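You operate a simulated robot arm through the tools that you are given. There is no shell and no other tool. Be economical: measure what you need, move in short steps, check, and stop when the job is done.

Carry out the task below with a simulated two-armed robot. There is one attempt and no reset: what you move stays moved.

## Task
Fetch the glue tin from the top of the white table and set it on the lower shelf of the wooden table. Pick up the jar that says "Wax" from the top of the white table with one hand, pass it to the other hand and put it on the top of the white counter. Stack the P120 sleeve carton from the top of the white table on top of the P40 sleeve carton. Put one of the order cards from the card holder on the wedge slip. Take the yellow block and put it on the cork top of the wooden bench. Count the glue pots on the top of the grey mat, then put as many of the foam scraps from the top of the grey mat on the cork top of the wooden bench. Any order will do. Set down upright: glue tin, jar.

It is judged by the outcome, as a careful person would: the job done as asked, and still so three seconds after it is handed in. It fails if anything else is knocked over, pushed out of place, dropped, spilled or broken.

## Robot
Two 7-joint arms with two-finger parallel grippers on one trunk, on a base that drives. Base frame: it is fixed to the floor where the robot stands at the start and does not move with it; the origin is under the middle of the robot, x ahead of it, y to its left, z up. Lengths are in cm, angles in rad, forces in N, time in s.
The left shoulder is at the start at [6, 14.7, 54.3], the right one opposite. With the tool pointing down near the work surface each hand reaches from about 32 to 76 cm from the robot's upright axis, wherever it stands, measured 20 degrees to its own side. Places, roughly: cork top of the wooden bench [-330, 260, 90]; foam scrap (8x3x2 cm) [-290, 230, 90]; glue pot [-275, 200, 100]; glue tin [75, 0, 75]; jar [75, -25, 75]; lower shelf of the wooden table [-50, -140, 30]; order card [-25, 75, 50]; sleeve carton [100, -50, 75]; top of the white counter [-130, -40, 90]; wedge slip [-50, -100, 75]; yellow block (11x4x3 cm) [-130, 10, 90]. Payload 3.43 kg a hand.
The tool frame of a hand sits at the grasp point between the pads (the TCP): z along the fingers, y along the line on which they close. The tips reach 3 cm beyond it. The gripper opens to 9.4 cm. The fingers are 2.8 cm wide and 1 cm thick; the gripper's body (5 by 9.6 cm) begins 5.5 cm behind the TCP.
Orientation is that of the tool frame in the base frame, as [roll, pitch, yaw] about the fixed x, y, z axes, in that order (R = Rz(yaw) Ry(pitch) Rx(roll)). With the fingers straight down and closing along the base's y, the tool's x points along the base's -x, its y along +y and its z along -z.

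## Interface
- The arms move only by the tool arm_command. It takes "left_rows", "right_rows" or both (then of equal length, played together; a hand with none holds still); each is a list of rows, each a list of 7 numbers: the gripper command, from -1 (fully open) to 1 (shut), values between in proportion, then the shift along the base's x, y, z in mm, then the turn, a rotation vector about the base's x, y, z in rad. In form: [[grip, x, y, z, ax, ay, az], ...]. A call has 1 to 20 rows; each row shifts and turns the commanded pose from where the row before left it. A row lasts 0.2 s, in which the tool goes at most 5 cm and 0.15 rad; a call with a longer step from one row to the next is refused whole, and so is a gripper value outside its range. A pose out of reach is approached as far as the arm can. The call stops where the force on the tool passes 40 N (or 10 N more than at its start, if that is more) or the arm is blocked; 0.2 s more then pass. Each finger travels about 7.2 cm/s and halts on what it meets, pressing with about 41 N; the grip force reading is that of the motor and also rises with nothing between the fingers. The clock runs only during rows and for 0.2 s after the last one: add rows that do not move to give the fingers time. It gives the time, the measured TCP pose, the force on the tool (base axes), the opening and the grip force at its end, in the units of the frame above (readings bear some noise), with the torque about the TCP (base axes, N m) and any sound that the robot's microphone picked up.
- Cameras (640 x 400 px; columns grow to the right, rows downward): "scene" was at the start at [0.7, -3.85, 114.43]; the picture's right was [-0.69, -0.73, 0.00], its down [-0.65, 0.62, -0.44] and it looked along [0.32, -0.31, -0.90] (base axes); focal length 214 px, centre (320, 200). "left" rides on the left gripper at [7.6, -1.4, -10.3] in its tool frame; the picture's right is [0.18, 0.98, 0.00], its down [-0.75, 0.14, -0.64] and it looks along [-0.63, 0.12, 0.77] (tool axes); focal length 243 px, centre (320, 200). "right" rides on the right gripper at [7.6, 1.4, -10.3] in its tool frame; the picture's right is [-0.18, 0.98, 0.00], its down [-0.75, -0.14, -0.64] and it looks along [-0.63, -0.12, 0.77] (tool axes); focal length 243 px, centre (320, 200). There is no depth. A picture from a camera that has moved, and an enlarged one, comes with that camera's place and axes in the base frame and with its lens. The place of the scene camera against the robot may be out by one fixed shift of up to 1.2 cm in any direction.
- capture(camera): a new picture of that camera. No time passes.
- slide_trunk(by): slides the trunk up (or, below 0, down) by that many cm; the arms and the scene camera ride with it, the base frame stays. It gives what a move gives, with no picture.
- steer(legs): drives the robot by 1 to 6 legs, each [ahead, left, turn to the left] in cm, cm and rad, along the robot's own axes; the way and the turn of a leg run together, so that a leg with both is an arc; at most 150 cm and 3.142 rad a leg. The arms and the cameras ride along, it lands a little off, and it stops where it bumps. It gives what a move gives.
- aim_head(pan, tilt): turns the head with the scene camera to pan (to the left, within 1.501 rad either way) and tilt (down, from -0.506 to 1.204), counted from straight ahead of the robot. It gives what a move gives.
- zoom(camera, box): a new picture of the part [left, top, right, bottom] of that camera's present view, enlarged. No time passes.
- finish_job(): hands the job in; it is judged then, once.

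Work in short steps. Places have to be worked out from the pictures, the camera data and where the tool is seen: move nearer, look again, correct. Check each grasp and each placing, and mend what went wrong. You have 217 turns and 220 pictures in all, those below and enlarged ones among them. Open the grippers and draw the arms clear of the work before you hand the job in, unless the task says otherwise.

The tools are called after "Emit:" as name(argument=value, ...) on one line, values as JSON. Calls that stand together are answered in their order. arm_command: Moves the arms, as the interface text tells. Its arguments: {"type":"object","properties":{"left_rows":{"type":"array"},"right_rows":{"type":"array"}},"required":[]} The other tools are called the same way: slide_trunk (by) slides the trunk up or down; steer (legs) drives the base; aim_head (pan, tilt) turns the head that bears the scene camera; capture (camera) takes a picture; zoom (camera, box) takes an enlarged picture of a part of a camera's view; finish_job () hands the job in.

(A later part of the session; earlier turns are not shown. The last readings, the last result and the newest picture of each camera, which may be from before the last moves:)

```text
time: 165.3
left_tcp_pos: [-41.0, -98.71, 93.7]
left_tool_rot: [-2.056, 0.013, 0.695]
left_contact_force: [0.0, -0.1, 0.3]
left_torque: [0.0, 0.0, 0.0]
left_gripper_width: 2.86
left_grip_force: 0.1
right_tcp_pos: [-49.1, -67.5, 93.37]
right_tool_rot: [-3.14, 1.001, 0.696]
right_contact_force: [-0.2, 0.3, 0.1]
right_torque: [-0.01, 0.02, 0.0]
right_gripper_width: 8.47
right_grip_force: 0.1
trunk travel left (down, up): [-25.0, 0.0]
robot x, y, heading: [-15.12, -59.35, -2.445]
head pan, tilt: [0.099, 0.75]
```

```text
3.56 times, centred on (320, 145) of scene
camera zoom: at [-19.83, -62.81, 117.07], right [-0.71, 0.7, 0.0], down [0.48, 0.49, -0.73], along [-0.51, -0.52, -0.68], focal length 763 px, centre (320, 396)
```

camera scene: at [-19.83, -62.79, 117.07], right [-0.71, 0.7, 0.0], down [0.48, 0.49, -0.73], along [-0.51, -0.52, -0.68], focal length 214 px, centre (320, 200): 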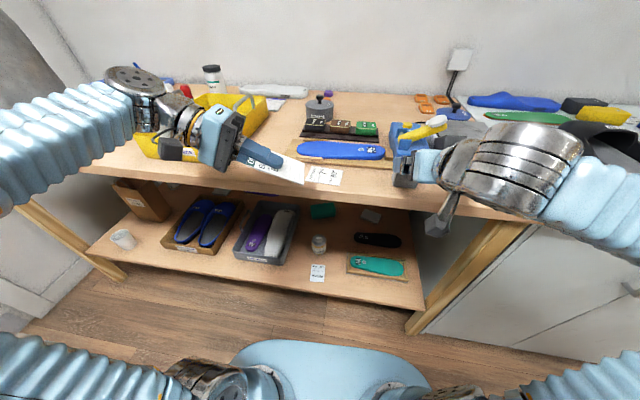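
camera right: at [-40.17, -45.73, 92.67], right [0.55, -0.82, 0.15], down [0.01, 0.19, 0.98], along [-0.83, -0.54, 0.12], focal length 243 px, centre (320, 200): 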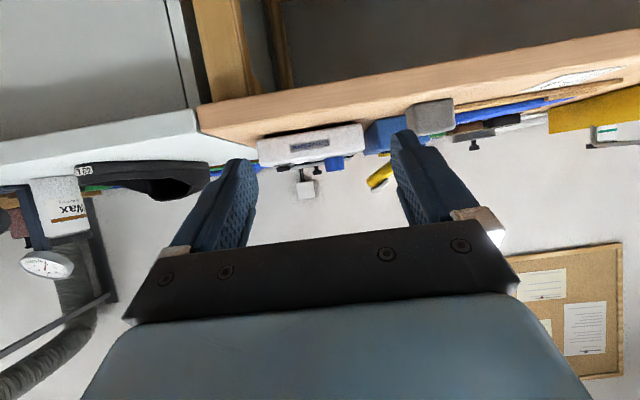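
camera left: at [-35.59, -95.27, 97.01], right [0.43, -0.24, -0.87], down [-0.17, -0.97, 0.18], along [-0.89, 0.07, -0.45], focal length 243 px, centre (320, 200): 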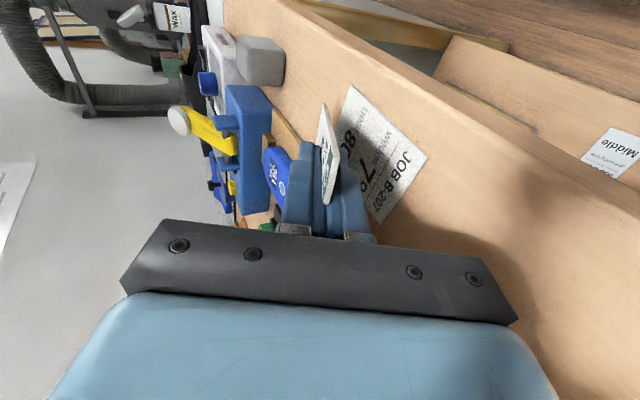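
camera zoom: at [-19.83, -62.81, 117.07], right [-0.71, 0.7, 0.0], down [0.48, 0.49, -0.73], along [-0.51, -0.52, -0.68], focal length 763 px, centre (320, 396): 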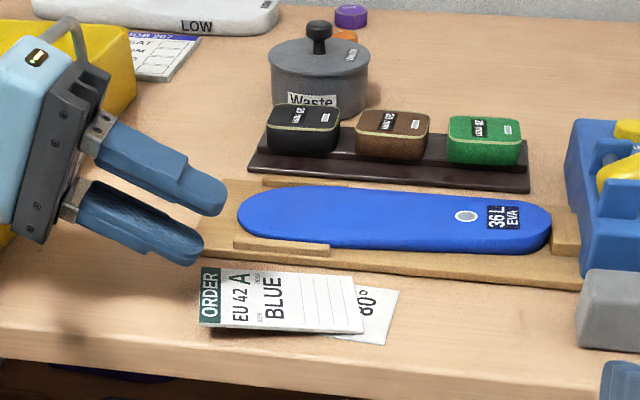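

The card was dragged ~3.3 cm left. I'll nudge it back by its left edge: first bring the tool vertical with fingers closed.

Emit:
arm_command(left_rows=[[1, 3, -10, 10, 0, 0, 0], [1, -10, -13, 0, -0.106, -0.088, 0], [1, 0, 0, 0, -0.106, -0.088, 0], [1, 0, 0, 0, -0.106, -0.088, 0], [1, 0, 0, 0, -0.106, -0.088, 0], [1, 0, 0, 0, -0.106, -0.088, 0], [1, 0, 0, 0, -0.106, -0.088, 0], [1, 0, 0, 0, -0.106, -0.088, 0], [1, 0, 0, 0, -0.106, -0.088, 0], [1, 0, 0, 0, 0, 0, 0]])

Emit:
zoom(camera="scene", box=[230, 90, 410, 200])

Emit:
capture(camera="left")

```text
time: 167.5
left_tcp_pos: [-41.7, -100.95, 94.74]
left_tool_rot: [3.123, 0.011, 0.682]
left_contact_force: [-0.5, 0.3, -0.3]
left_torque: [0.0, 0.01, -0.01]
left_gripper_width: 0.0
left_grip_force: 33.0
right_tcp_pos: [-49.01, -67.48, 93.5]
right_tool_rot: [3.141, 1.003, 0.693]
right_contact_force: [-0.4, 0.5, 0.4]
right_torque: [0.01, 0.01, 0.05]
right_gripper_width: 8.44
right_grip_force: 0.1
trunk travel left (down, up): [-25.0, 0.0]
robot x, y, heading: [-15.42, -58.89, -2.444]
head pan, tilt: [0.099, 0.75]
```

```text
3.56 times, centred on (320, 145) of scene
camera zoom: at [-19.85, -62.8, 117.07], right [-0.71, 0.7, 0.0], down [0.48, 0.49, -0.73], along [-0.51, -0.52, -0.68], focal length 763 px, centre (320, 396)
```

zoom: 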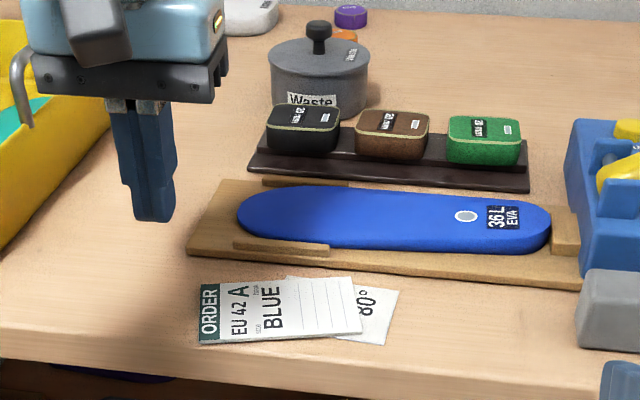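

```text
88 pictures are left
camera left: at [-36.79, -95.0, 104.96], right [0.76, -0.65, 0.01], down [-0.5, -0.57, 0.65], along [-0.41, -0.5, -0.76], focal length 243 px, centre (320, 200)
```

left: 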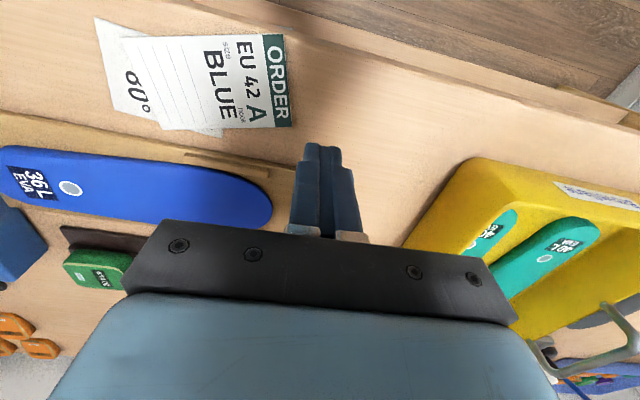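

Seen from the hand, the card's left end is centred at F≈-93.3. I position left of it and lower to near the table.

Emit:
arm_command(left_rows=[[1, 14, 13, 0, 0, 0, 0], [1, 0, 0, -25, 0, 0, 0], [1, 0, 0, -20, 0, 0, 0], [1, 0, 0, -8, 0, 0, 0], [1, 0, 0, 0, 0, 0, 0]])

Emit:
capture(camera="left")

Emit:
zoom(camera="scene", box=[230, 90, 410, 200])

```text
time: 168.7
left_tcp_pos: [-40.33, -99.53, 89.4]
left_tool_rot: [3.127, 0.012, 0.682]
left_contact_force: [0.3, 0.1, -0.3]
left_torque: [0.0, 0.02, 0.0]
left_gripper_width: 0.02
left_grip_force: 33.0
right_tcp_pos: [-49.12, -67.46, 93.39]
right_tool_rot: [3.139, 1.002, 0.693]
right_contact_force: [0.1, -0.4, -0.7]
right_torque: [-0.03, 0.0, -0.03]
right_gripper_width: 8.44
right_grip_force: 0.0
trunk travel left (down, up): [-25.0, 0.0]
robot x, y, heading: [-15.36, -59.32, -2.45]
head pan, tilt: [0.099, 0.75]
```

```text
87 pictures are left
camera left: at [-35.36, -93.68, 99.6], right [0.76, -0.65, 0.01], down [-0.5, -0.57, 0.65], along [-0.41, -0.5, -0.76], focal length 243 px, centre (320, 200)
```

left: 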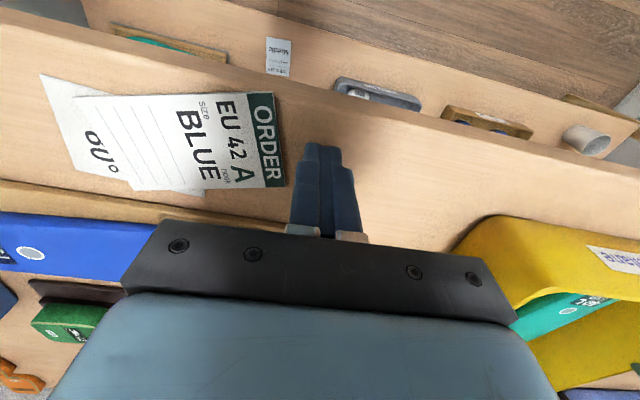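

```text
3.56 times, centred on (320, 145) of scene
camera zoom: at [-19.84, -62.81, 117.07], right [-0.71, 0.7, 0.0], down [0.48, 0.49, -0.73], along [-0.51, -0.52, -0.68], focal length 763 px, centre (320, 396)
```

zoom: 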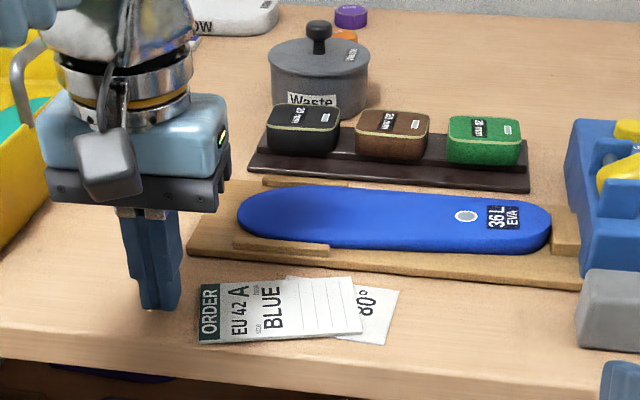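

Finger tip lines up with the middle of the card's edge. I lower in 2 mm steps to touch the table.

Emit:
arm_command(left_rows=[[1, 0, 0, -3, 0, 0, 0], [1, 0, 0, -2, 0, 0, 0], [1, 0, 0, -2, 0, 0, 0], [1, 0, 0, 0, 0, 0, 0]])

```text
time: 169.7
left_tcp_pos: [-40.43, -99.74, 88.98]
left_tool_rot: [3.127, 0.016, 0.684]
left_contact_force: [-7.2, -9.0, 36.0]
left_torque: [0.12, -0.09, -0.12]
left_gripper_width: 0.01
left_grip_force: 33.4
right_tcp_pos: [-49.08, -67.31, 93.56]
right_tool_rot: [-3.14, 1.002, 0.693]
right_contact_force: [0.7, -0.4, 0.2]
right_torque: [0.0, 0.01, 0.01]
right_gripper_width: 8.44
right_grip_force: 0.0
trunk travel left (down, up): [-25.0, 0.0]
robot x, y, heading: [-15.44, -59.17, -2.449]
head pan, tilt: [0.099, 0.75]
```

Table at z≈86. I ease up 3 mm and push the card right by about 3.7 cm (after a ~1.3 cm gap).

Emit:
arm_command(left_rows=[[1, 0, 0, 3, 0, 0, 0], [1, -6, 8, 0, 0, 0, 0], [1, -6, 8, 0, 0, 0, 0], [1, -4, 5, 0, 0, 0, 0], [1, -4, 5, 0, 0, 0, 0], [1, -4, 5, 0, 0, 0, 0], [1, -4, 4, 0, 0, 0, 0], [1, 0, 0, 0, 0, 0, 0]])

Emit:
zoom(camera="scene", box=[230, 90, 410, 200])

```text
time: 171.5
left_tcp_pos: [-43.2, -96.13, 89.07]
left_tool_rot: [3.127, 0.009, 0.679]
left_contact_force: [0.0, 0.4, 0.1]
left_torque: [-0.01, 0.0, -0.01]
left_gripper_width: 0.0
left_grip_force: 32.9
right_tcp_pos: [-49.07, -67.48, 93.48]
right_tool_rot: [3.141, 1.002, 0.694]
right_contact_force: [0.7, 0.5, 0.1]
right_torque: [0.01, 0.0, -0.04]
right_gripper_width: 8.45
right_grip_force: 0.0
trunk travel left (down, up): [-25.0, 0.0]
robot x, y, heading: [-15.44, -59.12, -2.448]
head pan, tilt: [0.099, 0.75]
```

```text
3.56 times, centred on (320, 145) of scene
camera zoom: at [-19.84, -62.8, 117.06], right [-0.71, 0.7, 0.0], down [0.48, 0.49, -0.73], along [-0.51, -0.52, -0.68], focal length 763 px, centre (320, 396)
```

zoom: 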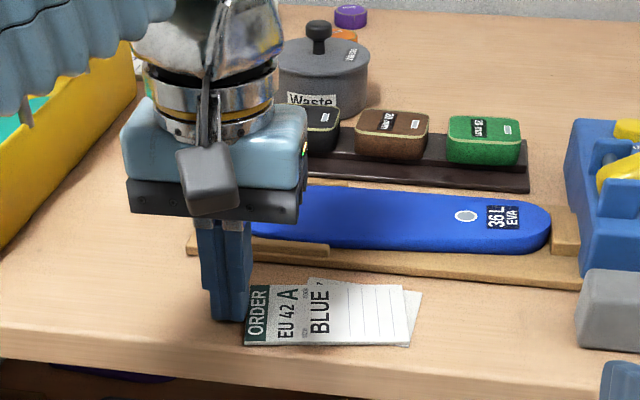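

The card now covers the slip (slip slid ~1.5 cm at most with it). I back the finger off and lift.

Emit:
arm_command(left_rows=[[1, 5, -6, 0, 0, 0, 0], [1, 0, 0, 30, 0, 0, 0], [1, 0, 0, 40, 0, 0, 0], [1, 20, 16, 20, 0, 0, 0], [1, 30, 25, 0, 0, 0, 0], [1, 30, 25, 0, 0, 0, 0], [1, 0, 0, 0, 0, 0, 0]])

Emit:
zoom(camera="scene", box=[230, 90, 410, 200])

```text
time: 173.1
left_tcp_pos: [-34.55, -90.01, 98.27]
left_tool_rot: [3.127, 0.011, 0.683]
left_contact_force: [0.4, -1.0, 0.0]
left_torque: [0.01, 0.03, -0.04]
left_gripper_width: 0.01
left_grip_force: 32.7
right_tcp_pos: [-49.15, -67.42, 93.51]
right_tool_rot: [-3.14, 1.001, 0.694]
right_contact_force: [-0.1, -0.5, 0.8]
right_torque: [-0.03, 0.0, 0.01]
right_gripper_width: 8.43
right_grip_force: 0.1
trunk travel left (down, up): [-25.0, 0.0]
robot x, y, heading: [-15.38, -59.13, -2.448]
head pan, tilt: [0.099, 0.75]
```

```text
3.56 times, centred on (320, 145) of scene
camera zoom: at [-19.82, -62.8, 117.07], right [-0.71, 0.7, 0.0], down [0.48, 0.49, -0.73], along [-0.51, -0.52, -0.68], focal length 763 px, centre (320, 396)
```

zoom: 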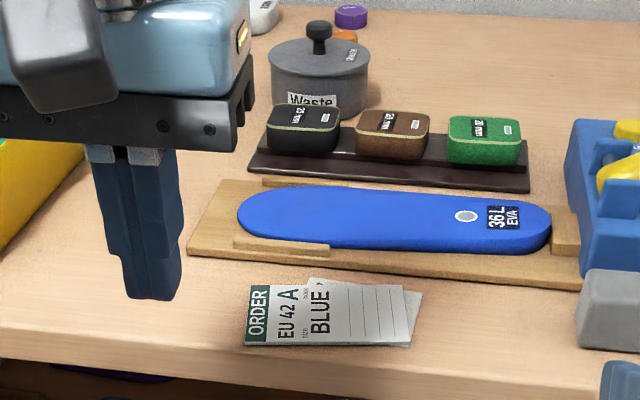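

Card placed on the wedge slip. Next the yellow block on the counter by the insole rack: I drive there.

Emit:
steer(legs=[[-10, 0, 0], [0, -117, 0]])

Emit:
arm_command(right_rows=[[-0.8, 0, 0, 0, 0.09, -0.11, 0], [-0.8, 0, 0, 0, 0.09, -0.11, 0], [-0.8, 0, 0, 0, 0.09, -0.11, 0], [-0.8, 0, 0, 0, 0.09, -0.11, 0], [-0.8, 0, 0, 0, 0, 0, 0]])

Emit:
aim_head(pan=-0.2, tilt=0.8)

Emit:
capture(camera="scene")

Emit:
capture(camera="right")

```text
time: 179.8
left_tcp_pos: [-101.44, 5.36, 98.1]
left_tool_rot: [3.127, 0.01, 0.688]
left_contact_force: [-0.4, -0.1, 0.4]
left_torque: [0.0, 0.0, 0.02]
left_gripper_width: 0.0
left_grip_force: 32.7
right_tcp_pos: [-116.09, 27.84, 93.47]
right_tool_rot: [-3.138, 1.002, 0.702]
right_contact_force: [0.1, 0.7, -0.1]
right_torque: [0.0, -0.02, 0.0]
right_gripper_width: 8.49
right_grip_force: 0.0
trunk travel left (down, up): [-25.0, 0.0]
robot x, y, heading: [-82.58, 36.55, -2.447]
head pan, tilt: [0.099, 0.75]
```

```text
time: 181.0
left_tcp_pos: [-101.51, 5.39, 98.26]
left_tool_rot: [3.127, 0.009, 0.688]
left_contact_force: [0.7, 0.7, 0.7]
left_torque: [0.0, 0.0, 0.01]
left_gripper_width: 0.01
left_grip_force: 33.2
right_tcp_pos: [-116.2, 27.99, 93.44]
right_tool_rot: [3.133, 0.43, 0.695]
right_contact_force: [1.1, 0.5, -0.2]
right_torque: [0.01, 0.05, -0.01]
right_gripper_width: 8.49
right_grip_force: 0.1
trunk travel left (down, up): [-25.0, 0.0]
robot x, y, heading: [-82.72, 36.15, -2.439]
head pan, tilt: [0.099, 0.75]
```

```text
time: 181.8
left_tcp_pos: [-101.5, 5.31, 98.27]
left_tool_rot: [3.125, 0.01, 0.689]
left_contact_force: [-0.2, 0.4, -0.9]
left_torque: [0.0, 0.02, 0.02]
left_gripper_width: 0.0
left_grip_force: 32.8
right_tcp_pos: [-116.21, 27.73, 93.35]
right_tool_rot: [3.133, 0.434, 0.695]
right_contact_force: [-0.4, 0.8, 0.4]
right_torque: [0.02, 0.0, 0.0]
right_gripper_width: 8.44
right_grip_force: 0.1
trunk travel left (down, up): [-25.0, 0.0]
robot x, y, heading: [-82.58, 36.21, -2.443]
head pan, tilt: [-0.201, 0.799]
```

```text
83 pictures are left
camera scene: at [-88.29, 34.86, 116.67], right [-0.48, 0.88, 0.0], down [0.63, 0.34, -0.7], along [-0.61, -0.34, -0.72], focal length 214 px, centre (320, 200)
```

scene: 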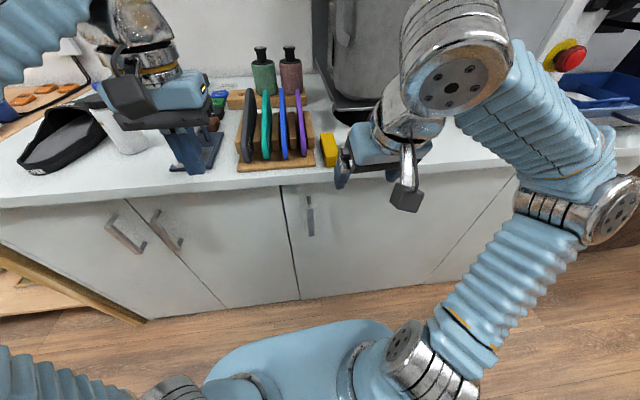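

```text
82 pictures are left
camera right: at [-106.75, 34.03, 99.66], right [0.5, -0.86, 0.08], down [-0.41, -0.15, 0.9], along [-0.76, -0.49, -0.43], focal length 243 px, centre (320, 200)
```

right: 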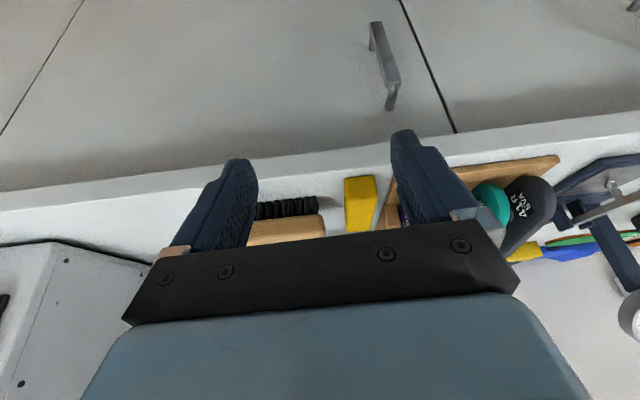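

Emit:
zoom(camera="right", box=[240, 140, 480, 260])

Emit:
zoom(camera="scene", box=[220, 80, 400, 200])

```text
2.67 times, centred on (360, 200) of right
camera zoom: at [-106.75, 34.03, 99.66], right [0.5, -0.86, 0.08], down [-0.41, -0.15, 0.9], along [-0.76, -0.49, -0.43], focal length 647 px, centre (213, 200)
```

zoom: 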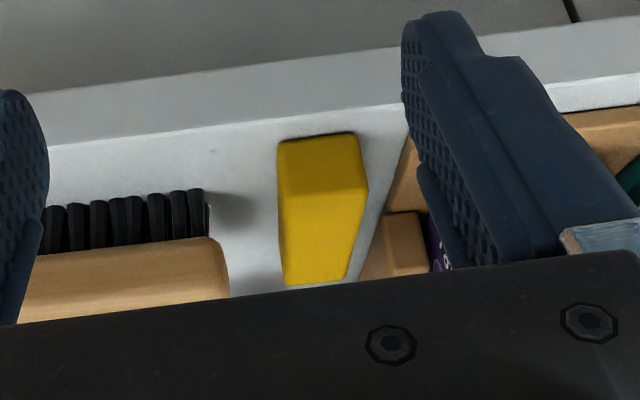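

```text
3.33 times, centred on (310, 140) of scene
camera zoom: at [-88.29, 34.86, 116.67], right [-0.48, 0.88, 0.0], down [0.63, 0.34, -0.7], along [-0.61, -0.34, -0.72], focal length 715 px, centre (353, 400)
```

zoom: 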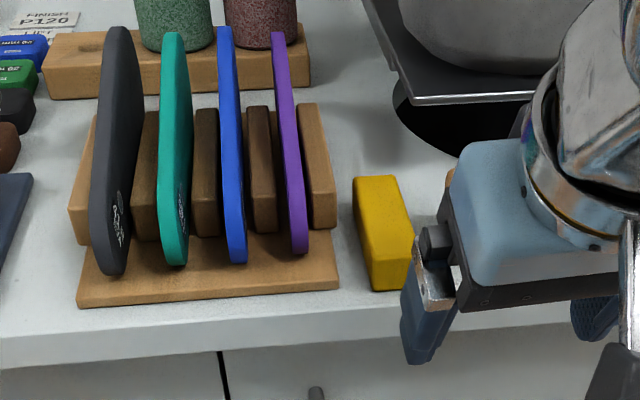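

The block centre is (-127.4,15.2), top z≈89.2, with ≥2 cm clear on both sides. I raise the right hand and move above it with a 5.6 cm opening.

Emit:
arm_command(right_rows=[[-0.2, 0, 0, 40, 0, 0, 0], [-0.2, -27, -30, 10, 0, 0, 0], [-0.2, -27, -30, 0, 0, 0, 0], [-0.2, -27, -31, 0, 0, 0, 0], [-0.2, -26, -31, 0, 0, 0, 0], [-0.2, 0, 0, 0, 0, 0, 0]])

Emit:
capture(camera="right")

Emit:
zoom(camera="scene", box=[220, 80, 400, 200])

```text
time: 183.2
left_tcp_pos: [-101.52, 5.38, 98.26]
left_tool_rot: [3.124, 0.01, 0.689]
left_contact_force: [0.2, 0.2, 0.1]
left_torque: [0.01, 0.0, 0.02]
left_gripper_width: 0.04
left_grip_force: 32.8
right_tcp_pos: [-127.0, 15.75, 98.28]
right_tool_rot: [3.133, 0.433, 0.695]
right_contact_force: [0.0, 0.0, 0.3]
right_torque: [-0.01, 0.0, 0.02]
right_gripper_width: 5.65
right_grip_force: 0.3
trunk travel left (down, up): [-25.0, 0.0]
robot x, y, heading: [-82.57, 36.19, -2.439]
head pan, tilt: [-0.201, 0.799]
```

```text
79 pictures are left
camera right: at [-117.49, 21.88, 104.57], right [0.5, -0.86, 0.08], down [-0.41, -0.15, 0.9], along [-0.76, -0.49, -0.43], focal length 243 px, centre (320, 200)
```

right: 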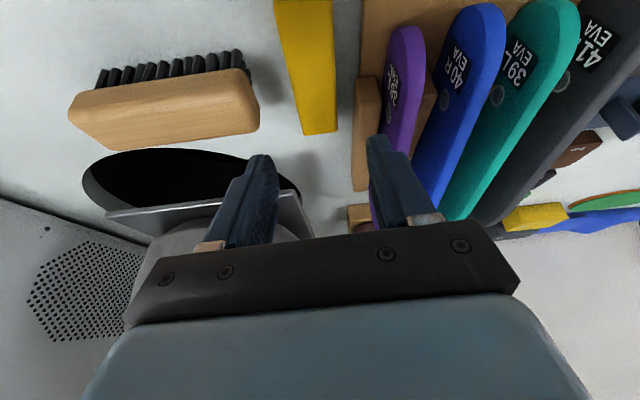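

```text
3.33 times, centred on (310, 140) of scene
camera zoom: at [-88.3, 34.85, 116.67], right [-0.48, 0.88, 0.0], down [0.63, 0.34, -0.7], along [-0.61, -0.33, -0.72], focal length 715 px, centre (353, 400)
```

zoom: 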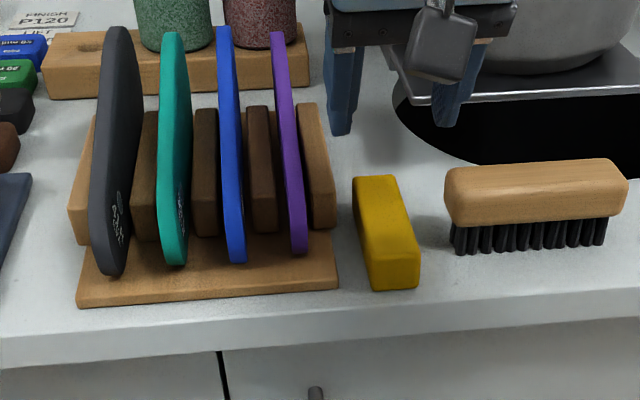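

Aligned. I lower to z=90 and check the straddle.

Emit:
arm_command(right_rows=[[-0.2, 0, -1, -25, 0, 0, 0], [-0.2, 0, 0, -25, 0, 0, 0], [-0.2, 0, 0, -20, 0, 0, 0], [-0.2, 0, 0, -12, 0, 0, 0], [-0.2, 0, 0, 0, 0, 0, 0]])

Emit:
zoom(camera="scene", box=[220, 80, 400, 200])

Emit:
capture(camera="right")

```text
time: 184.4
left_tcp_pos: [-101.48, 5.36, 98.22]
left_tool_rot: [3.126, 0.012, 0.689]
left_contact_force: [-0.7, -0.1, -0.8]
left_torque: [0.0, 0.0, 0.02]
left_gripper_width: 0.02
left_grip_force: 32.7
right_tcp_pos: [-126.87, 15.68, 90.14]
right_tool_rot: [3.132, 0.433, 0.695]
right_contact_force: [0.2, -0.2, 0.1]
right_torque: [-0.01, 0.03, -0.01]
right_gripper_width: 5.64
right_grip_force: 0.1
trunk travel left (down, up): [-25.0, 0.0]
robot x, y, heading: [-82.67, 36.19, -2.441]
head pan, tilt: [-0.201, 0.799]
```

```text
3.33 times, centred on (310, 140) of scene
camera zoom: at [-88.29, 34.87, 116.67], right [-0.48, 0.88, 0.0], down [0.63, 0.34, -0.7], along [-0.61, -0.33, -0.72], focal length 715 px, centre (353, 400)
```

zoom: 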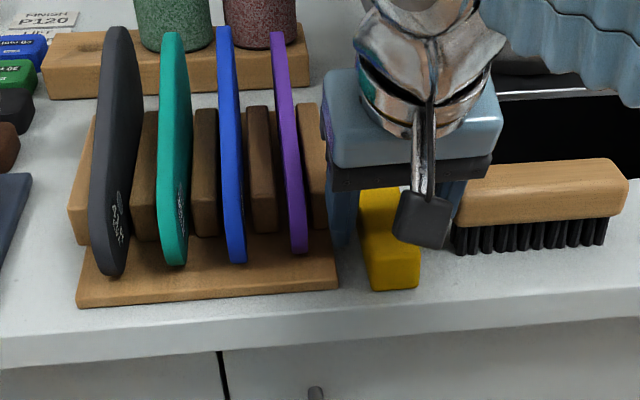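

```text
76 pictures are left
camera right: at [-117.47, 21.75, 96.42], right [0.5, -0.86, 0.08], down [-0.41, -0.15, 0.9], along [-0.76, -0.49, -0.43], focal length 243 px, centre (320, 200)
```

right: 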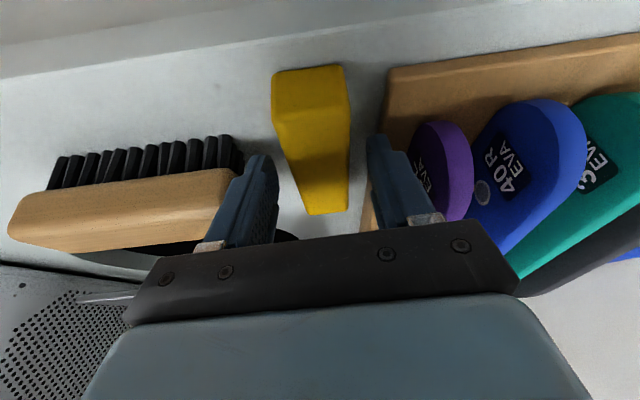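

Straddled cleanly. I close and lift.

Emit:
arm_command(right_rows=[[0.2, 0, 0, 0, 0, 0, 0], [1, 0, 0, 0, 0, 0, 0], [1, 0, 0, 0, 0, 0, 0], [1, 0, 0, 20, 0, 0, 0], [1, 0, 0, 40, 0, 0, 0], [1, 0, 0, 30, 0, 0, 0], [1, 0, 0, 0, 0, 0, 0]])

Emit:
zoom(camera="scene", box=[160, 60, 440, 220])

```text
time: 186.0
left_tcp_pos: [-101.55, 5.39, 98.09]
left_tool_rot: [3.125, 0.011, 0.689]
left_contact_force: [0.5, 0.5, -0.5]
left_torque: [0.04, 0.0, -0.03]
left_gripper_width: 0.01
left_grip_force: 33.0
right_tcp_pos: [-126.8, 15.64, 99.25]
right_tool_rot: [3.134, 0.431, 0.695]
right_contact_force: [0.3, -0.4, -1.1]
right_torque: [0.0, -0.02, -0.01]
right_gripper_width: 3.28
right_grip_force: 40.8
trunk travel left (down, up): [-25.0, 0.0]
robot x, y, heading: [-82.6, 36.31, -2.44]
head pan, tilt: [-0.201, 0.799]
```

```text
2.29 times, centred on (300, 140) of scene
camera zoom: at [-88.29, 34.86, 116.67], right [-0.48, 0.88, 0.0], down [0.63, 0.34, -0.7], along [-0.61, -0.33, -0.72], focal length 490 px, centre (366, 337)
```

zoom: 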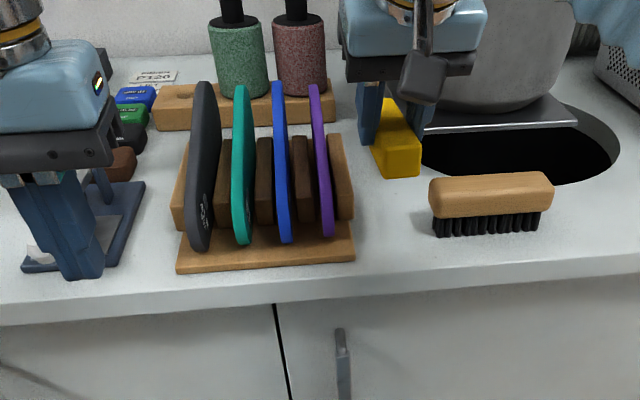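

Block lifted. I back off and look to the right, along the way to the bench.

Emit:
steer(legs=[[-14, 0, 0]])

Emit:
aim_head(pan=-1.3, tilt=0.35)

Emit:
capture(camera="scene")

```text
time: 187.3
left_tcp_pos: [-90.76, 14.47, 98.08]
left_tool_rot: [3.127, 0.008, 0.691]
left_contact_force: [-0.2, 0.0, 1.2]
left_torque: [0.02, -0.04, -0.01]
left_gripper_width: 0.0
left_grip_force: 32.9
right_tcp_pos: [-116.17, 24.73, 99.27]
right_tool_rot: [3.134, 0.433, 0.698]
right_contact_force: [-0.3, -0.4, -0.5]
right_torque: [0.01, -0.01, 0.03]
right_gripper_width: 3.3
right_grip_force: 41.3
trunk travel left (down, up): [-25.0, 0.0]
robot x, y, heading: [-71.89, 45.34, -2.439]
head pan, tilt: [-0.201, 0.799]
```

```text
time: 188.7
left_tcp_pos: [-90.86, 14.45, 98.21]
left_tool_rot: [3.129, 0.009, 0.691]
left_contact_force: [-0.8, -0.5, -0.1]
left_torque: [-0.01, 0.0, -0.02]
left_gripper_width: 0.01
left_grip_force: 33.0
right_tcp_pos: [-115.99, 24.58, 99.19]
right_tool_rot: [3.134, 0.432, 0.697]
right_contact_force: [0.2, 0.1, -1.0]
right_torque: [-0.01, 0.0, -0.01]
right_gripper_width: 3.29
right_grip_force: 41.5
trunk travel left (down, up): [-25.0, 0.0]
robot x, y, heading: [-71.53, 45.52, -2.439]
head pan, tilt: [-1.3, 0.351]
```

```text
74 pictures are left
camera scene: at [-78.18, 53.07, 120.63], right [0.56, 0.83, 0.0], down [0.28, -0.19, -0.94], along [-0.78, 0.53, -0.34], focal length 214 px, centre (320, 200)
```

scene: 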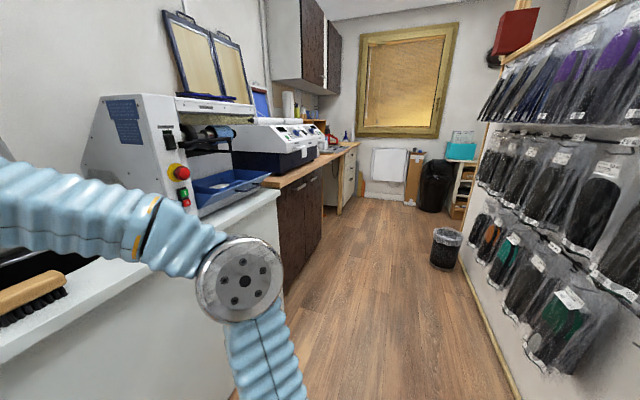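

The way is clear along the corridor. I straighten slightly, keep away from the counter and drive right.

Emit:
steer(legs=[[-6, 0, -0.03], [0, -140, 0]])

Emit:
capture(camera="scene")

```text
time: 196.2
left_tcp_pos: [-175.18, 128.45, 98.15]
left_tool_rot: [3.127, 0.01, 0.67]
left_contact_force: [-0.2, -0.7, -1.2]
left_torque: [0.02, 0.01, -0.01]
left_gripper_width: 0.0
left_grip_force: 32.5
right_tcp_pos: [-200.18, 139.13, 99.18]
right_tool_rot: [3.134, 0.431, 0.673]
right_contact_force: [0.5, 0.3, -1.0]
right_torque: [0.02, -0.02, 0.0]
right_gripper_width: 3.31
right_grip_force: 40.9
trunk travel left (down, up): [-25.0, 0.0]
robot x, y, heading: [-155.84, 158.93, -2.466]
head pan, tilt: [-1.3, 0.351]
```

```text
73 pictures are left
camera scene: at [-161.7, 166.8, 120.64], right [0.58, 0.81, 0.0], down [0.28, -0.2, -0.94], along [-0.76, 0.54, -0.34], focal length 214 px, centre (320, 200)
```

scene: 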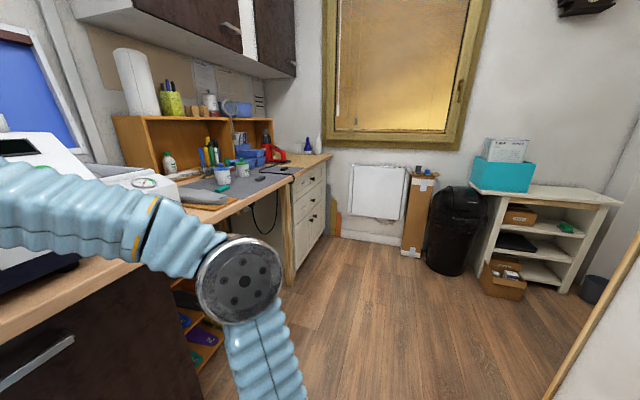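

Emit:
zoom(camera="scene", box=[110, 90, 350, 230])

```text
2.67 times, centred on (230, 160) of scene
camera zoom: at [-161.7, 166.8, 120.64], right [0.58, 0.81, 0.0], down [0.28, -0.2, -0.94], along [-0.76, 0.54, -0.34], focal length 572 px, centre (560, 307)
```

zoom: 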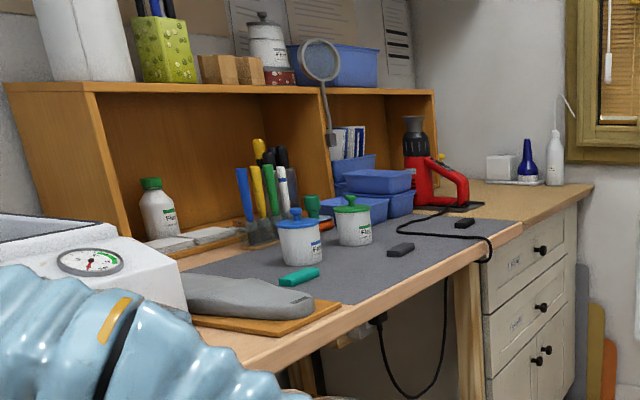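

The grey mat with glue pots and foam scraps is ahead, the drawer unit with a cork-like top beyond. I drive on and look at both directly.

Emit:
steer(legs=[[0, -115, 0]])

Emit:
aim_head(pan=-0.25, tilt=0.55)

Emit:
capture(camera="scene")

```text
time: 202.1
left_tcp_pos: [-247.77, 218.44, 98.2]
left_tool_rot: [3.127, 0.01, 0.663]
left_contact_force: [-0.2, -0.1, 0.1]
left_torque: [0.0, 0.04, -0.02]
left_gripper_width: 0.0
left_grip_force: 33.3
right_tcp_pos: [-272.92, 229.56, 99.18]
right_tool_rot: [3.131, 0.432, 0.668]
right_contact_force: [0.3, 0.2, -0.9]
right_torque: [0.01, -0.04, -0.03]
right_gripper_width: 3.3
right_grip_force: 40.8
trunk travel left (down, up): [-25.0, 0.0]
robot x, y, heading: [-228.45, 249.42, -2.464]
head pan, tilt: [-1.3, 0.351]
```

```text
time: 203.4
left_tcp_pos: [-247.85, 218.61, 98.21]
left_tool_rot: [3.126, 0.011, 0.662]
left_contact_force: [-0.1, 0.2, 0.1]
left_torque: [0.04, -0.01, 0.03]
left_gripper_width: 0.0
left_grip_force: 32.6
right_tcp_pos: [-272.9, 229.46, 99.13]
right_tool_rot: [3.133, 0.432, 0.668]
right_contact_force: [0.4, -0.3, -1.7]
right_torque: [0.02, 0.01, 0.02]
right_gripper_width: 3.3
right_grip_force: 40.8
trunk travel left (down, up): [-25.0, 0.0]
robot x, y, heading: [-228.38, 249.03, -2.468]
head pan, tilt: [-0.25, 0.55]
```

```text
71 pictures are left
camera scene: at [-234.86, 247.76, 118.81], right [-0.41, 0.91, 0.0], down [0.48, 0.22, -0.85], along [-0.78, -0.35, -0.52], focal length 214 px, centre (320, 200)
```

scene: 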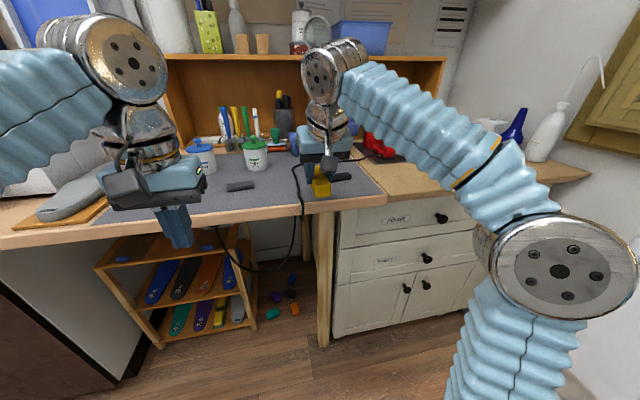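

Emit:
zoom(camera="scene", box=[90, 80, 450, 240])

Emit:
capture(camera="right")

```text
1.78 times, centred on (270, 160) of scene
camera zoom: at [-234.86, 247.76, 118.81], right [-0.41, 0.91, 0.0], down [0.48, 0.22, -0.85], along [-0.78, -0.35, -0.52], focal length 381 px, centre (409, 271)
```

zoom: 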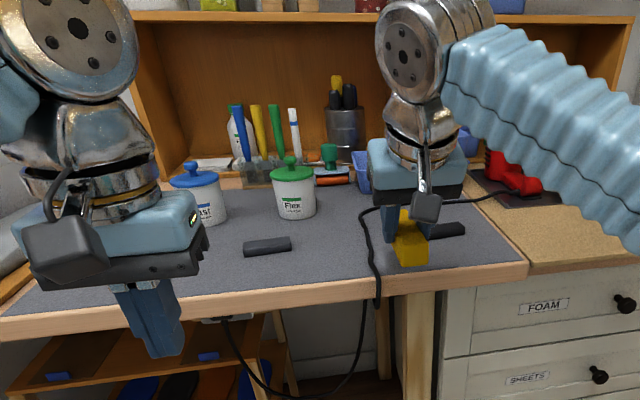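

```text
69 pictures are left
camera right: at [-263.29, 235.39, 105.45], right [0.48, -0.87, 0.08], down [-0.42, -0.14, 0.9], along [-0.77, -0.47, -0.43], focal length 243 px, centre (320, 200)
```

right: 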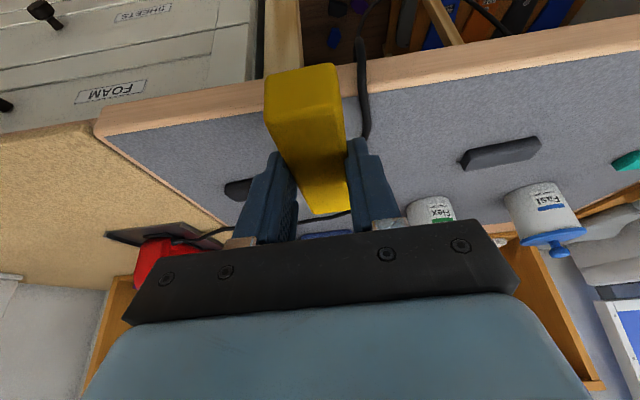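

Two glue pots ("Fast", "Flex") on the mat, and three foam scraps (two black, one teal). Cork top is the tan surface to the right. I drive right to it to set the yellow block down.

Emit:
steer(legs=[[0, -48, 0], [8, 0, 0]])

Emit:
capture(camera="scene")

Emit:
capture(camera="right")

```text
time: 206.9
left_tcp_pos: [-284.11, 251.13, 98.15]
left_tool_rot: [3.125, 0.009, 0.66]
left_contact_force: [0.4, 0.5, -0.4]
left_torque: [0.01, 0.03, 0.0]
left_gripper_width: 0.04
left_grip_force: 32.9
right_tcp_pos: [-309.13, 261.94, 99.21]
right_tool_rot: [3.132, 0.432, 0.665]
right_contact_force: [-0.9, 0.3, -0.7]
right_torque: [-0.03, -0.01, -0.03]
right_gripper_width: 3.32
right_grip_force: 40.4
trunk travel left (down, up): [-25.0, 0.0]
robot x, y, heading: [-264.62, 281.21, -2.47]
head pan, tilt: [-0.25, 0.55]
```

```text
68 pictures are left
camera scene: at [-271.06, 280.14, 118.81], right [-0.41, 0.91, 0.0], down [0.48, 0.21, -0.85], along [-0.78, -0.35, -0.52], focal length 214 px, centre (320, 200)
```

scene: 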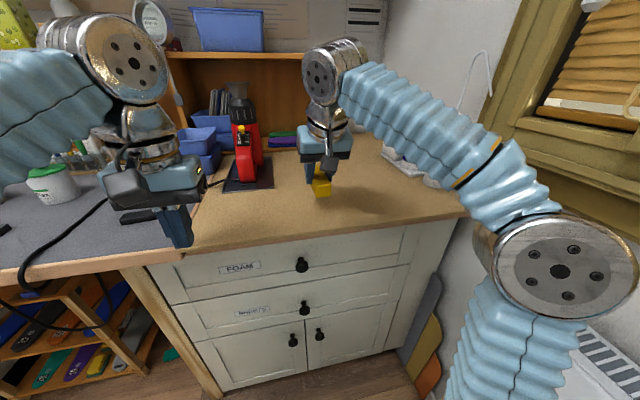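

```text
67 pictures are left
camera right: at [-299.53, 267.88, 105.45], right [0.48, -0.87, 0.08], down [-0.42, -0.14, 0.9], along [-0.77, -0.46, -0.43], focal length 243 px, centre (320, 200)
```

right: 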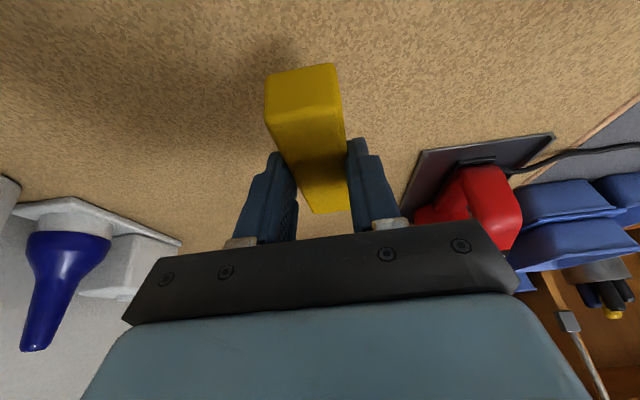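

The block is over free cork surface. I lower in steps, watching force.

Emit:
arm_command(right_rows=[[1, 0, 0, -20, 0, 0, 0], [1, 0, 0, -20, 0, 0, 0], [1, 0, 0, -10, 0, 0, 0], [1, 0, 0, -8, 0, 0, 0], [1, 0, 0, 0, 0, 0, 0]])

Emit:
capture(camera="right")

```text
time: 208.0
left_tcp_pos: [-284.0, 251.12, 98.23]
left_tool_rot: [3.127, 0.012, 0.66]
left_contact_force: [-0.1, -0.6, 0.1]
left_torque: [0.04, 0.04, 0.03]
left_gripper_width: 0.0
left_grip_force: 33.4
right_tcp_pos: [-309.25, 262.11, 94.12]
right_tool_rot: [3.13, 0.452, 0.66]
right_contact_force: [2.3, 2.3, 15.1]
right_torque: [0.67, -0.47, -0.05]
right_gripper_width: 3.32
right_grip_force: 41.1
trunk travel left (down, up): [-25.0, 0.0]
robot x, y, heading: [-264.33, 281.21, -2.473]
head pan, tilt: [-0.25, 0.55]
stopped in row 5 (right hand): the force on the tool passed its limit at 46 N (the readings are from after the stop); the commanded pose is now the measured one
```

```text
66 pictures are left
camera right: at [-299.44, 267.99, 100.21], right [0.48, -0.87, 0.09], down [-0.41, -0.13, 0.91], along [-0.78, -0.47, -0.42], focal length 243 px, centre (320, 200)
```

right: 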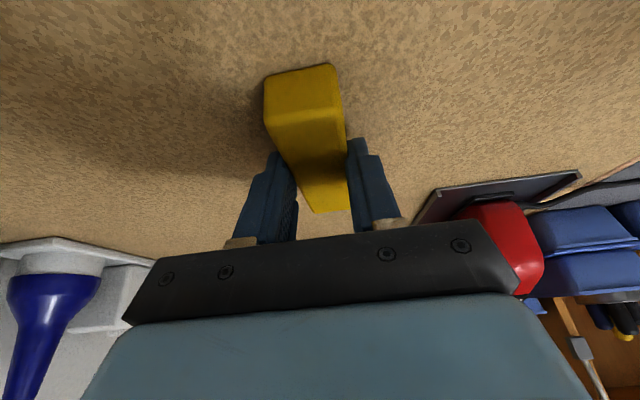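

Contact (cork ≈ z 90). I open and lift away.

Emit:
arm_command(right_rows=[[0.5, 0, 0, 1, 0, 0, 0], [-0.2, 0, 0, 0, 0, 0, 0], [-0.2, 0, 0, 0, 0, 0, 0], [-0.2, 0, 0, 20, 0, 0, 0], [-0.2, 0, 0, 40, 0, 0, 0], [-0.2, 0, 0, 0, 0, 0, 0]])

Emit:
capture(camera="right")

```text
time: 209.4
left_tcp_pos: [-284.09, 251.06, 98.15]
left_tool_rot: [3.125, 0.01, 0.66]
left_contact_force: [-0.3, 0.8, 0.6]
left_torque: [0.03, -0.05, -0.03]
left_gripper_width: 0.01
left_grip_force: 32.7
right_tcp_pos: [-309.34, 262.07, 100.02]
right_tool_rot: [3.131, 0.446, 0.661]
right_contact_force: [0.5, 0.5, 0.4]
right_torque: [0.03, 0.0, 0.01]
right_gripper_width: 5.61
right_grip_force: 0.0
trunk travel left (down, up): [-25.0, 0.0]
robot x, y, heading: [-264.25, 281.42, -2.466]
head pan, tilt: [-0.25, 0.55]
```

```text
65 pictures are left
camera right: at [-299.6, 267.94, 106.18], right [0.48, -0.87, 0.09], down [-0.41, -0.13, 0.9], along [-0.78, -0.47, -0.42], focal length 243 px, centre (320, 200)
```

right: 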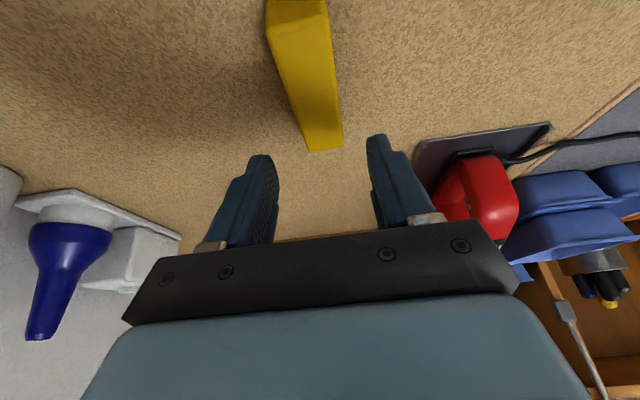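

The yellow block rests on the cork. Now the foam: two scraps. I back off, move left to the mat and look.

Emit:
steer(legs=[[-14, 0, 0], [0, 38, 0]])

Emit:
aim_head(pan=0, tilt=0.6)

Emit:
capture(camera="scene")

```text
time: 212.7
left_tcp_pos: [-249.37, 229.78, 98.21]
left_tool_rot: [3.124, 0.009, 0.666]
left_contact_force: [0.7, 0.2, 0.1]
left_torque: [-0.01, -0.01, -0.01]
left_gripper_width: 0.0
left_grip_force: 32.8
right_tcp_pos: [-274.55, 240.61, 100.17]
right_tool_rot: [3.128, 0.449, 0.667]
right_contact_force: [0.5, 0.5, 0.5]
right_torque: [-0.02, 0.0, 0.0]
right_gripper_width: 5.64
right_grip_force: 0.2
trunk travel left (down, up): [-25.0, 0.0]
robot x, y, heading: [-229.98, 260.29, -2.47]
head pan, tilt: [-0.25, 0.55]
```

```text
time: 213.5
left_tcp_pos: [-249.47, 229.78, 98.06]
left_tool_rot: [3.126, 0.011, 0.665]
left_contact_force: [-0.7, 0.2, -0.3]
left_torque: [0.0, 0.01, 0.01]
left_gripper_width: 0.0
left_grip_force: 32.4
right_tcp_pos: [-274.63, 240.59, 100.09]
right_tool_rot: [3.129, 0.449, 0.667]
right_contact_force: [-0.1, -1.2, 0.1]
right_torque: [0.0, -0.02, 0.01]
right_gripper_width: 5.6
right_grip_force: 0.0
trunk travel left (down, up): [-25.0, 0.0]
robot x, y, heading: [-229.61, 260.14, -2.462]
head pan, tilt: [0.0, 0.6]
```

```text
64 pictures are left
camera scene: at [-235.21, 257.12, 118.36], right [-0.62, 0.78, 0.0], down [0.44, 0.35, -0.83], along [-0.64, -0.52, -0.56], focal length 214 px, centre (320, 200)
```

scene: 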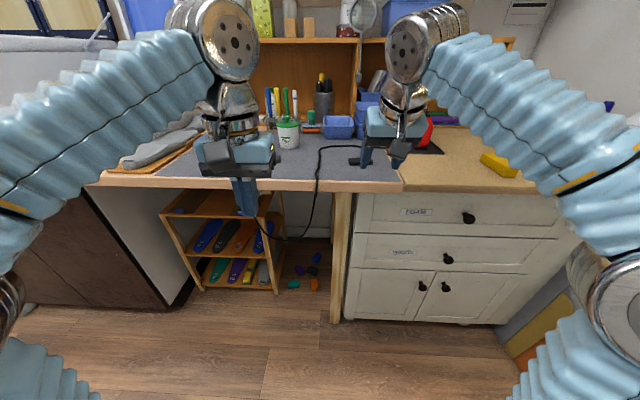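

I rotate both hands in the open so that they close front-to-back (left yaw −1.57, right untilt and yaw +1.57).

Emit:
arm_command(left_rows=[[-0.06, 0, 0, 0, 0, 0, 0], [-0.06, 0, 0, 0, 0, 0, 0], [-0.06, 0, 0, 0, 0, 0, 0], [-0.06, 0, 0, 0, 0, 0, -0.131], [-0.06, 0, 0, 0, 0, 0, -0.131], [-0.06, 0, 0, 0, 0, 0, -0.131], [-0.06, 0, 0, 0, 0, 0, -0.131], [-0.06, 0, 0, 0, 0, 0, -0.131], [-0.06, 0, 0, 0, 0, 0, -0.131], [-0.06, 0, 0, 0, 0, 0, -0.131], [-0.06, 0, 0, 0, 0, 0, -0.131], [-0.06, 0, 0, 0, 0, 0, -0.131], [-0.06, 0, 0, 0, 0, 0, -0.131], [-0.06, 0, 0, 0, 0, 0, -0.131], [-0.06, 0, 0, 0, 0, 0, -0.131], [-0.06, 0, 0, 0, 0, 0, 0]], right_rows=[[-0.06, 25, 20, -17, 0.094, -0.117, 0], [-0.06, 25, 20, -17, 0.094, -0.117, 0], [-0.06, 25, 20, -17, 0.094, -0.117, 0], [-0.06, 0, 0, 0, 0, 0, 0.131], [-0.06, 0, 0, 0, 0, 0, 0.131], [-0.06, 0, 0, 0, 0, 0, 0.131], [-0.06, 0, 0, 0, 0, 0, 0.131], [-0.06, 0, 0, 0, 0, 0, 0.131], [-0.06, 0, 0, 0, 0, 0, 0.131], [-0.06, 0, 0, 0, 0, 0, 0.131], [-0.06, 0, 0, 0, 0, 0, 0.131], [-0.06, 0, 0, 0, 0, 0, 0.131], [-0.06, 0, 0, 0, 0, 0, 0.131], [-0.06, 0, 0, 0, 0, 0, 0.131], [-0.06, 0, 0, 0, 0, 0, 0.131], [-0.06, 0, 0, 0, 0, 0, 0]])

Emit:
capture(camera="scene")

```text
time: 216.9
left_tcp_pos: [-249.44, 229.86, 98.21]
left_tool_rot: [3.126, 0.01, -0.911]
left_contact_force: [1.2, 0.3, -0.2]
left_torque: [0.0, -0.03, 0.03]
left_gripper_width: 5.0
left_grip_force: 0.0
right_tcp_pos: [-267.08, 246.79, 95.15]
right_tool_rot: [3.134, -0.002, 2.242]
right_contact_force: [-0.2, -0.8, 0.3]
right_torque: [0.0, 0.07, 0.01]
right_gripper_width: 5.0
right_grip_force: 0.0
trunk travel left (down, up): [-25.0, 0.0]
robot x, y, heading: [-229.66, 260.24, -2.47]
head pan, tilt: [0.0, 0.6]
```

```text
63 pictures are left
camera scene: at [-235.2, 257.12, 118.36], right [-0.63, 0.78, 0.0], down [0.44, 0.35, -0.83], along [-0.64, -0.52, -0.57], focal length 214 px, centre (320, 200)
```

scene: 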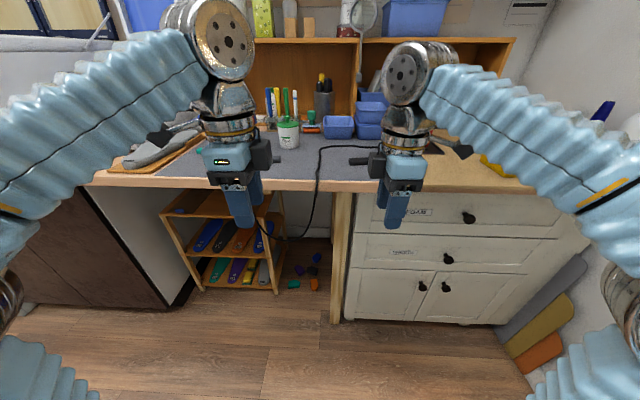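

To gain reach I lean the left tool 0.5 rad sideways (fingers to the left), then drive closer.

Emit:
arm_command(left_rows=[[-0.06, 0, 0, 0, -0.098, -0.0775, 0], [-0.06, 0, 0, 0, -0.098, -0.0775, 0], [-0.06, 0, 0, 0, -0.098, -0.0775, 0], [-0.06, 0, 0, 0, -0.098, -0.0775, 0], [-0.06, 0, 0, 0, 0, 0, 0]], right_rows=[[-0.06, -10, 13, 0, 0, 0, 0], [-0.06, -10, 13, 0, 0, 0, 0], [-0.06, -10, 13, 0, 0, 0, 0], [-0.06, -10, 13, 0, 0, 0, 0], [-0.06, 0, 0, 0, 0, 0, 0]])

Emit:
steer(legs=[[18, 0, 0]])

Emit:
capture(camera="left")

Emit:
capture(camera="scene")

```text
time: 218.1
left_tcp_pos: [-250.51, 229.64, 97.18]
left_tool_rot: [-3.119, -0.407, -0.926]
left_contact_force: [-0.2, 0.1, 0.0]
left_torque: [-0.02, -0.01, -0.02]
left_gripper_width: 4.99
left_grip_force: 0.1
left hand out of reach, approached as far as the arm can: row 1, 2
right_tcp_pos: [-271.1, 251.85, 95.0]
right_tool_rot: [3.135, -0.002, 2.241]
right_contact_force: [0.3, 1.4, -0.3]
right_torque: [0.01, 0.01, 0.0]
right_gripper_width: 4.99
right_grip_force: 0.0
trunk travel left (down, up): [-25.0, 0.0]
robot x, y, heading: [-230.2, 260.14, -2.473]
head pan, tilt: [0.0, 0.6]
```

```text
time: 219.6
left_tcp_pos: [-264.52, 218.37, 97.1]
left_tool_rot: [-3.117, -0.404, -0.924]
left_contact_force: [0.6, -0.4, 0.2]
left_torque: [0.0, 0.01, 0.03]
left_gripper_width: 4.97
left_grip_force: 0.1
right_tcp_pos: [-285.12, 240.64, 94.99]
right_tool_rot: [3.135, -0.002, 2.24]
right_contact_force: [0.0, 0.2, -0.4]
right_torque: [-0.01, 0.02, 0.02]
right_gripper_width: 4.99
right_grip_force: 0.0
trunk travel left (down, up): [-25.0, 0.0]
robot x, y, heading: [-243.96, 248.97, -2.467]
head pan, tilt: [0.0, 0.6]
```

```text
62 pictures are left
camera left: at [-261.77, 216.6, 109.49], right [-0.68, -0.73, 0.05], down [-0.69, 0.66, 0.29], along [-0.25, 0.16, -0.96], focal length 243 px, centre (320, 200)
```

left: 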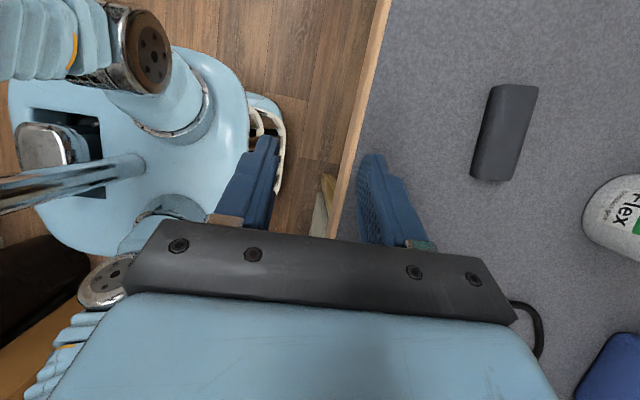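

```text
61 pictures are left
camera scene: at [-249.24, 245.87, 118.36], right [-0.63, 0.78, 0.0], down [0.44, 0.35, -0.83], along [-0.64, -0.52, -0.56], focal length 214 px, centre (320, 200)
```

scene: 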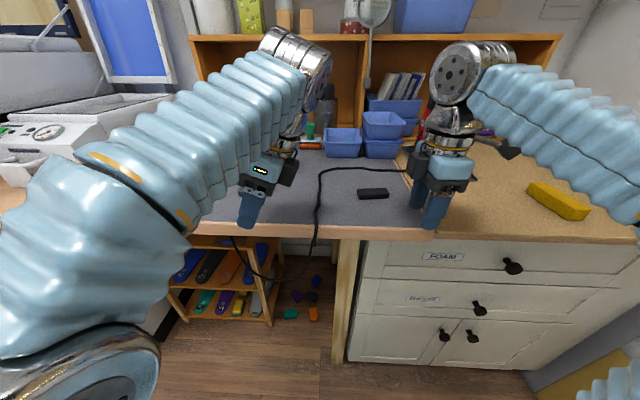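

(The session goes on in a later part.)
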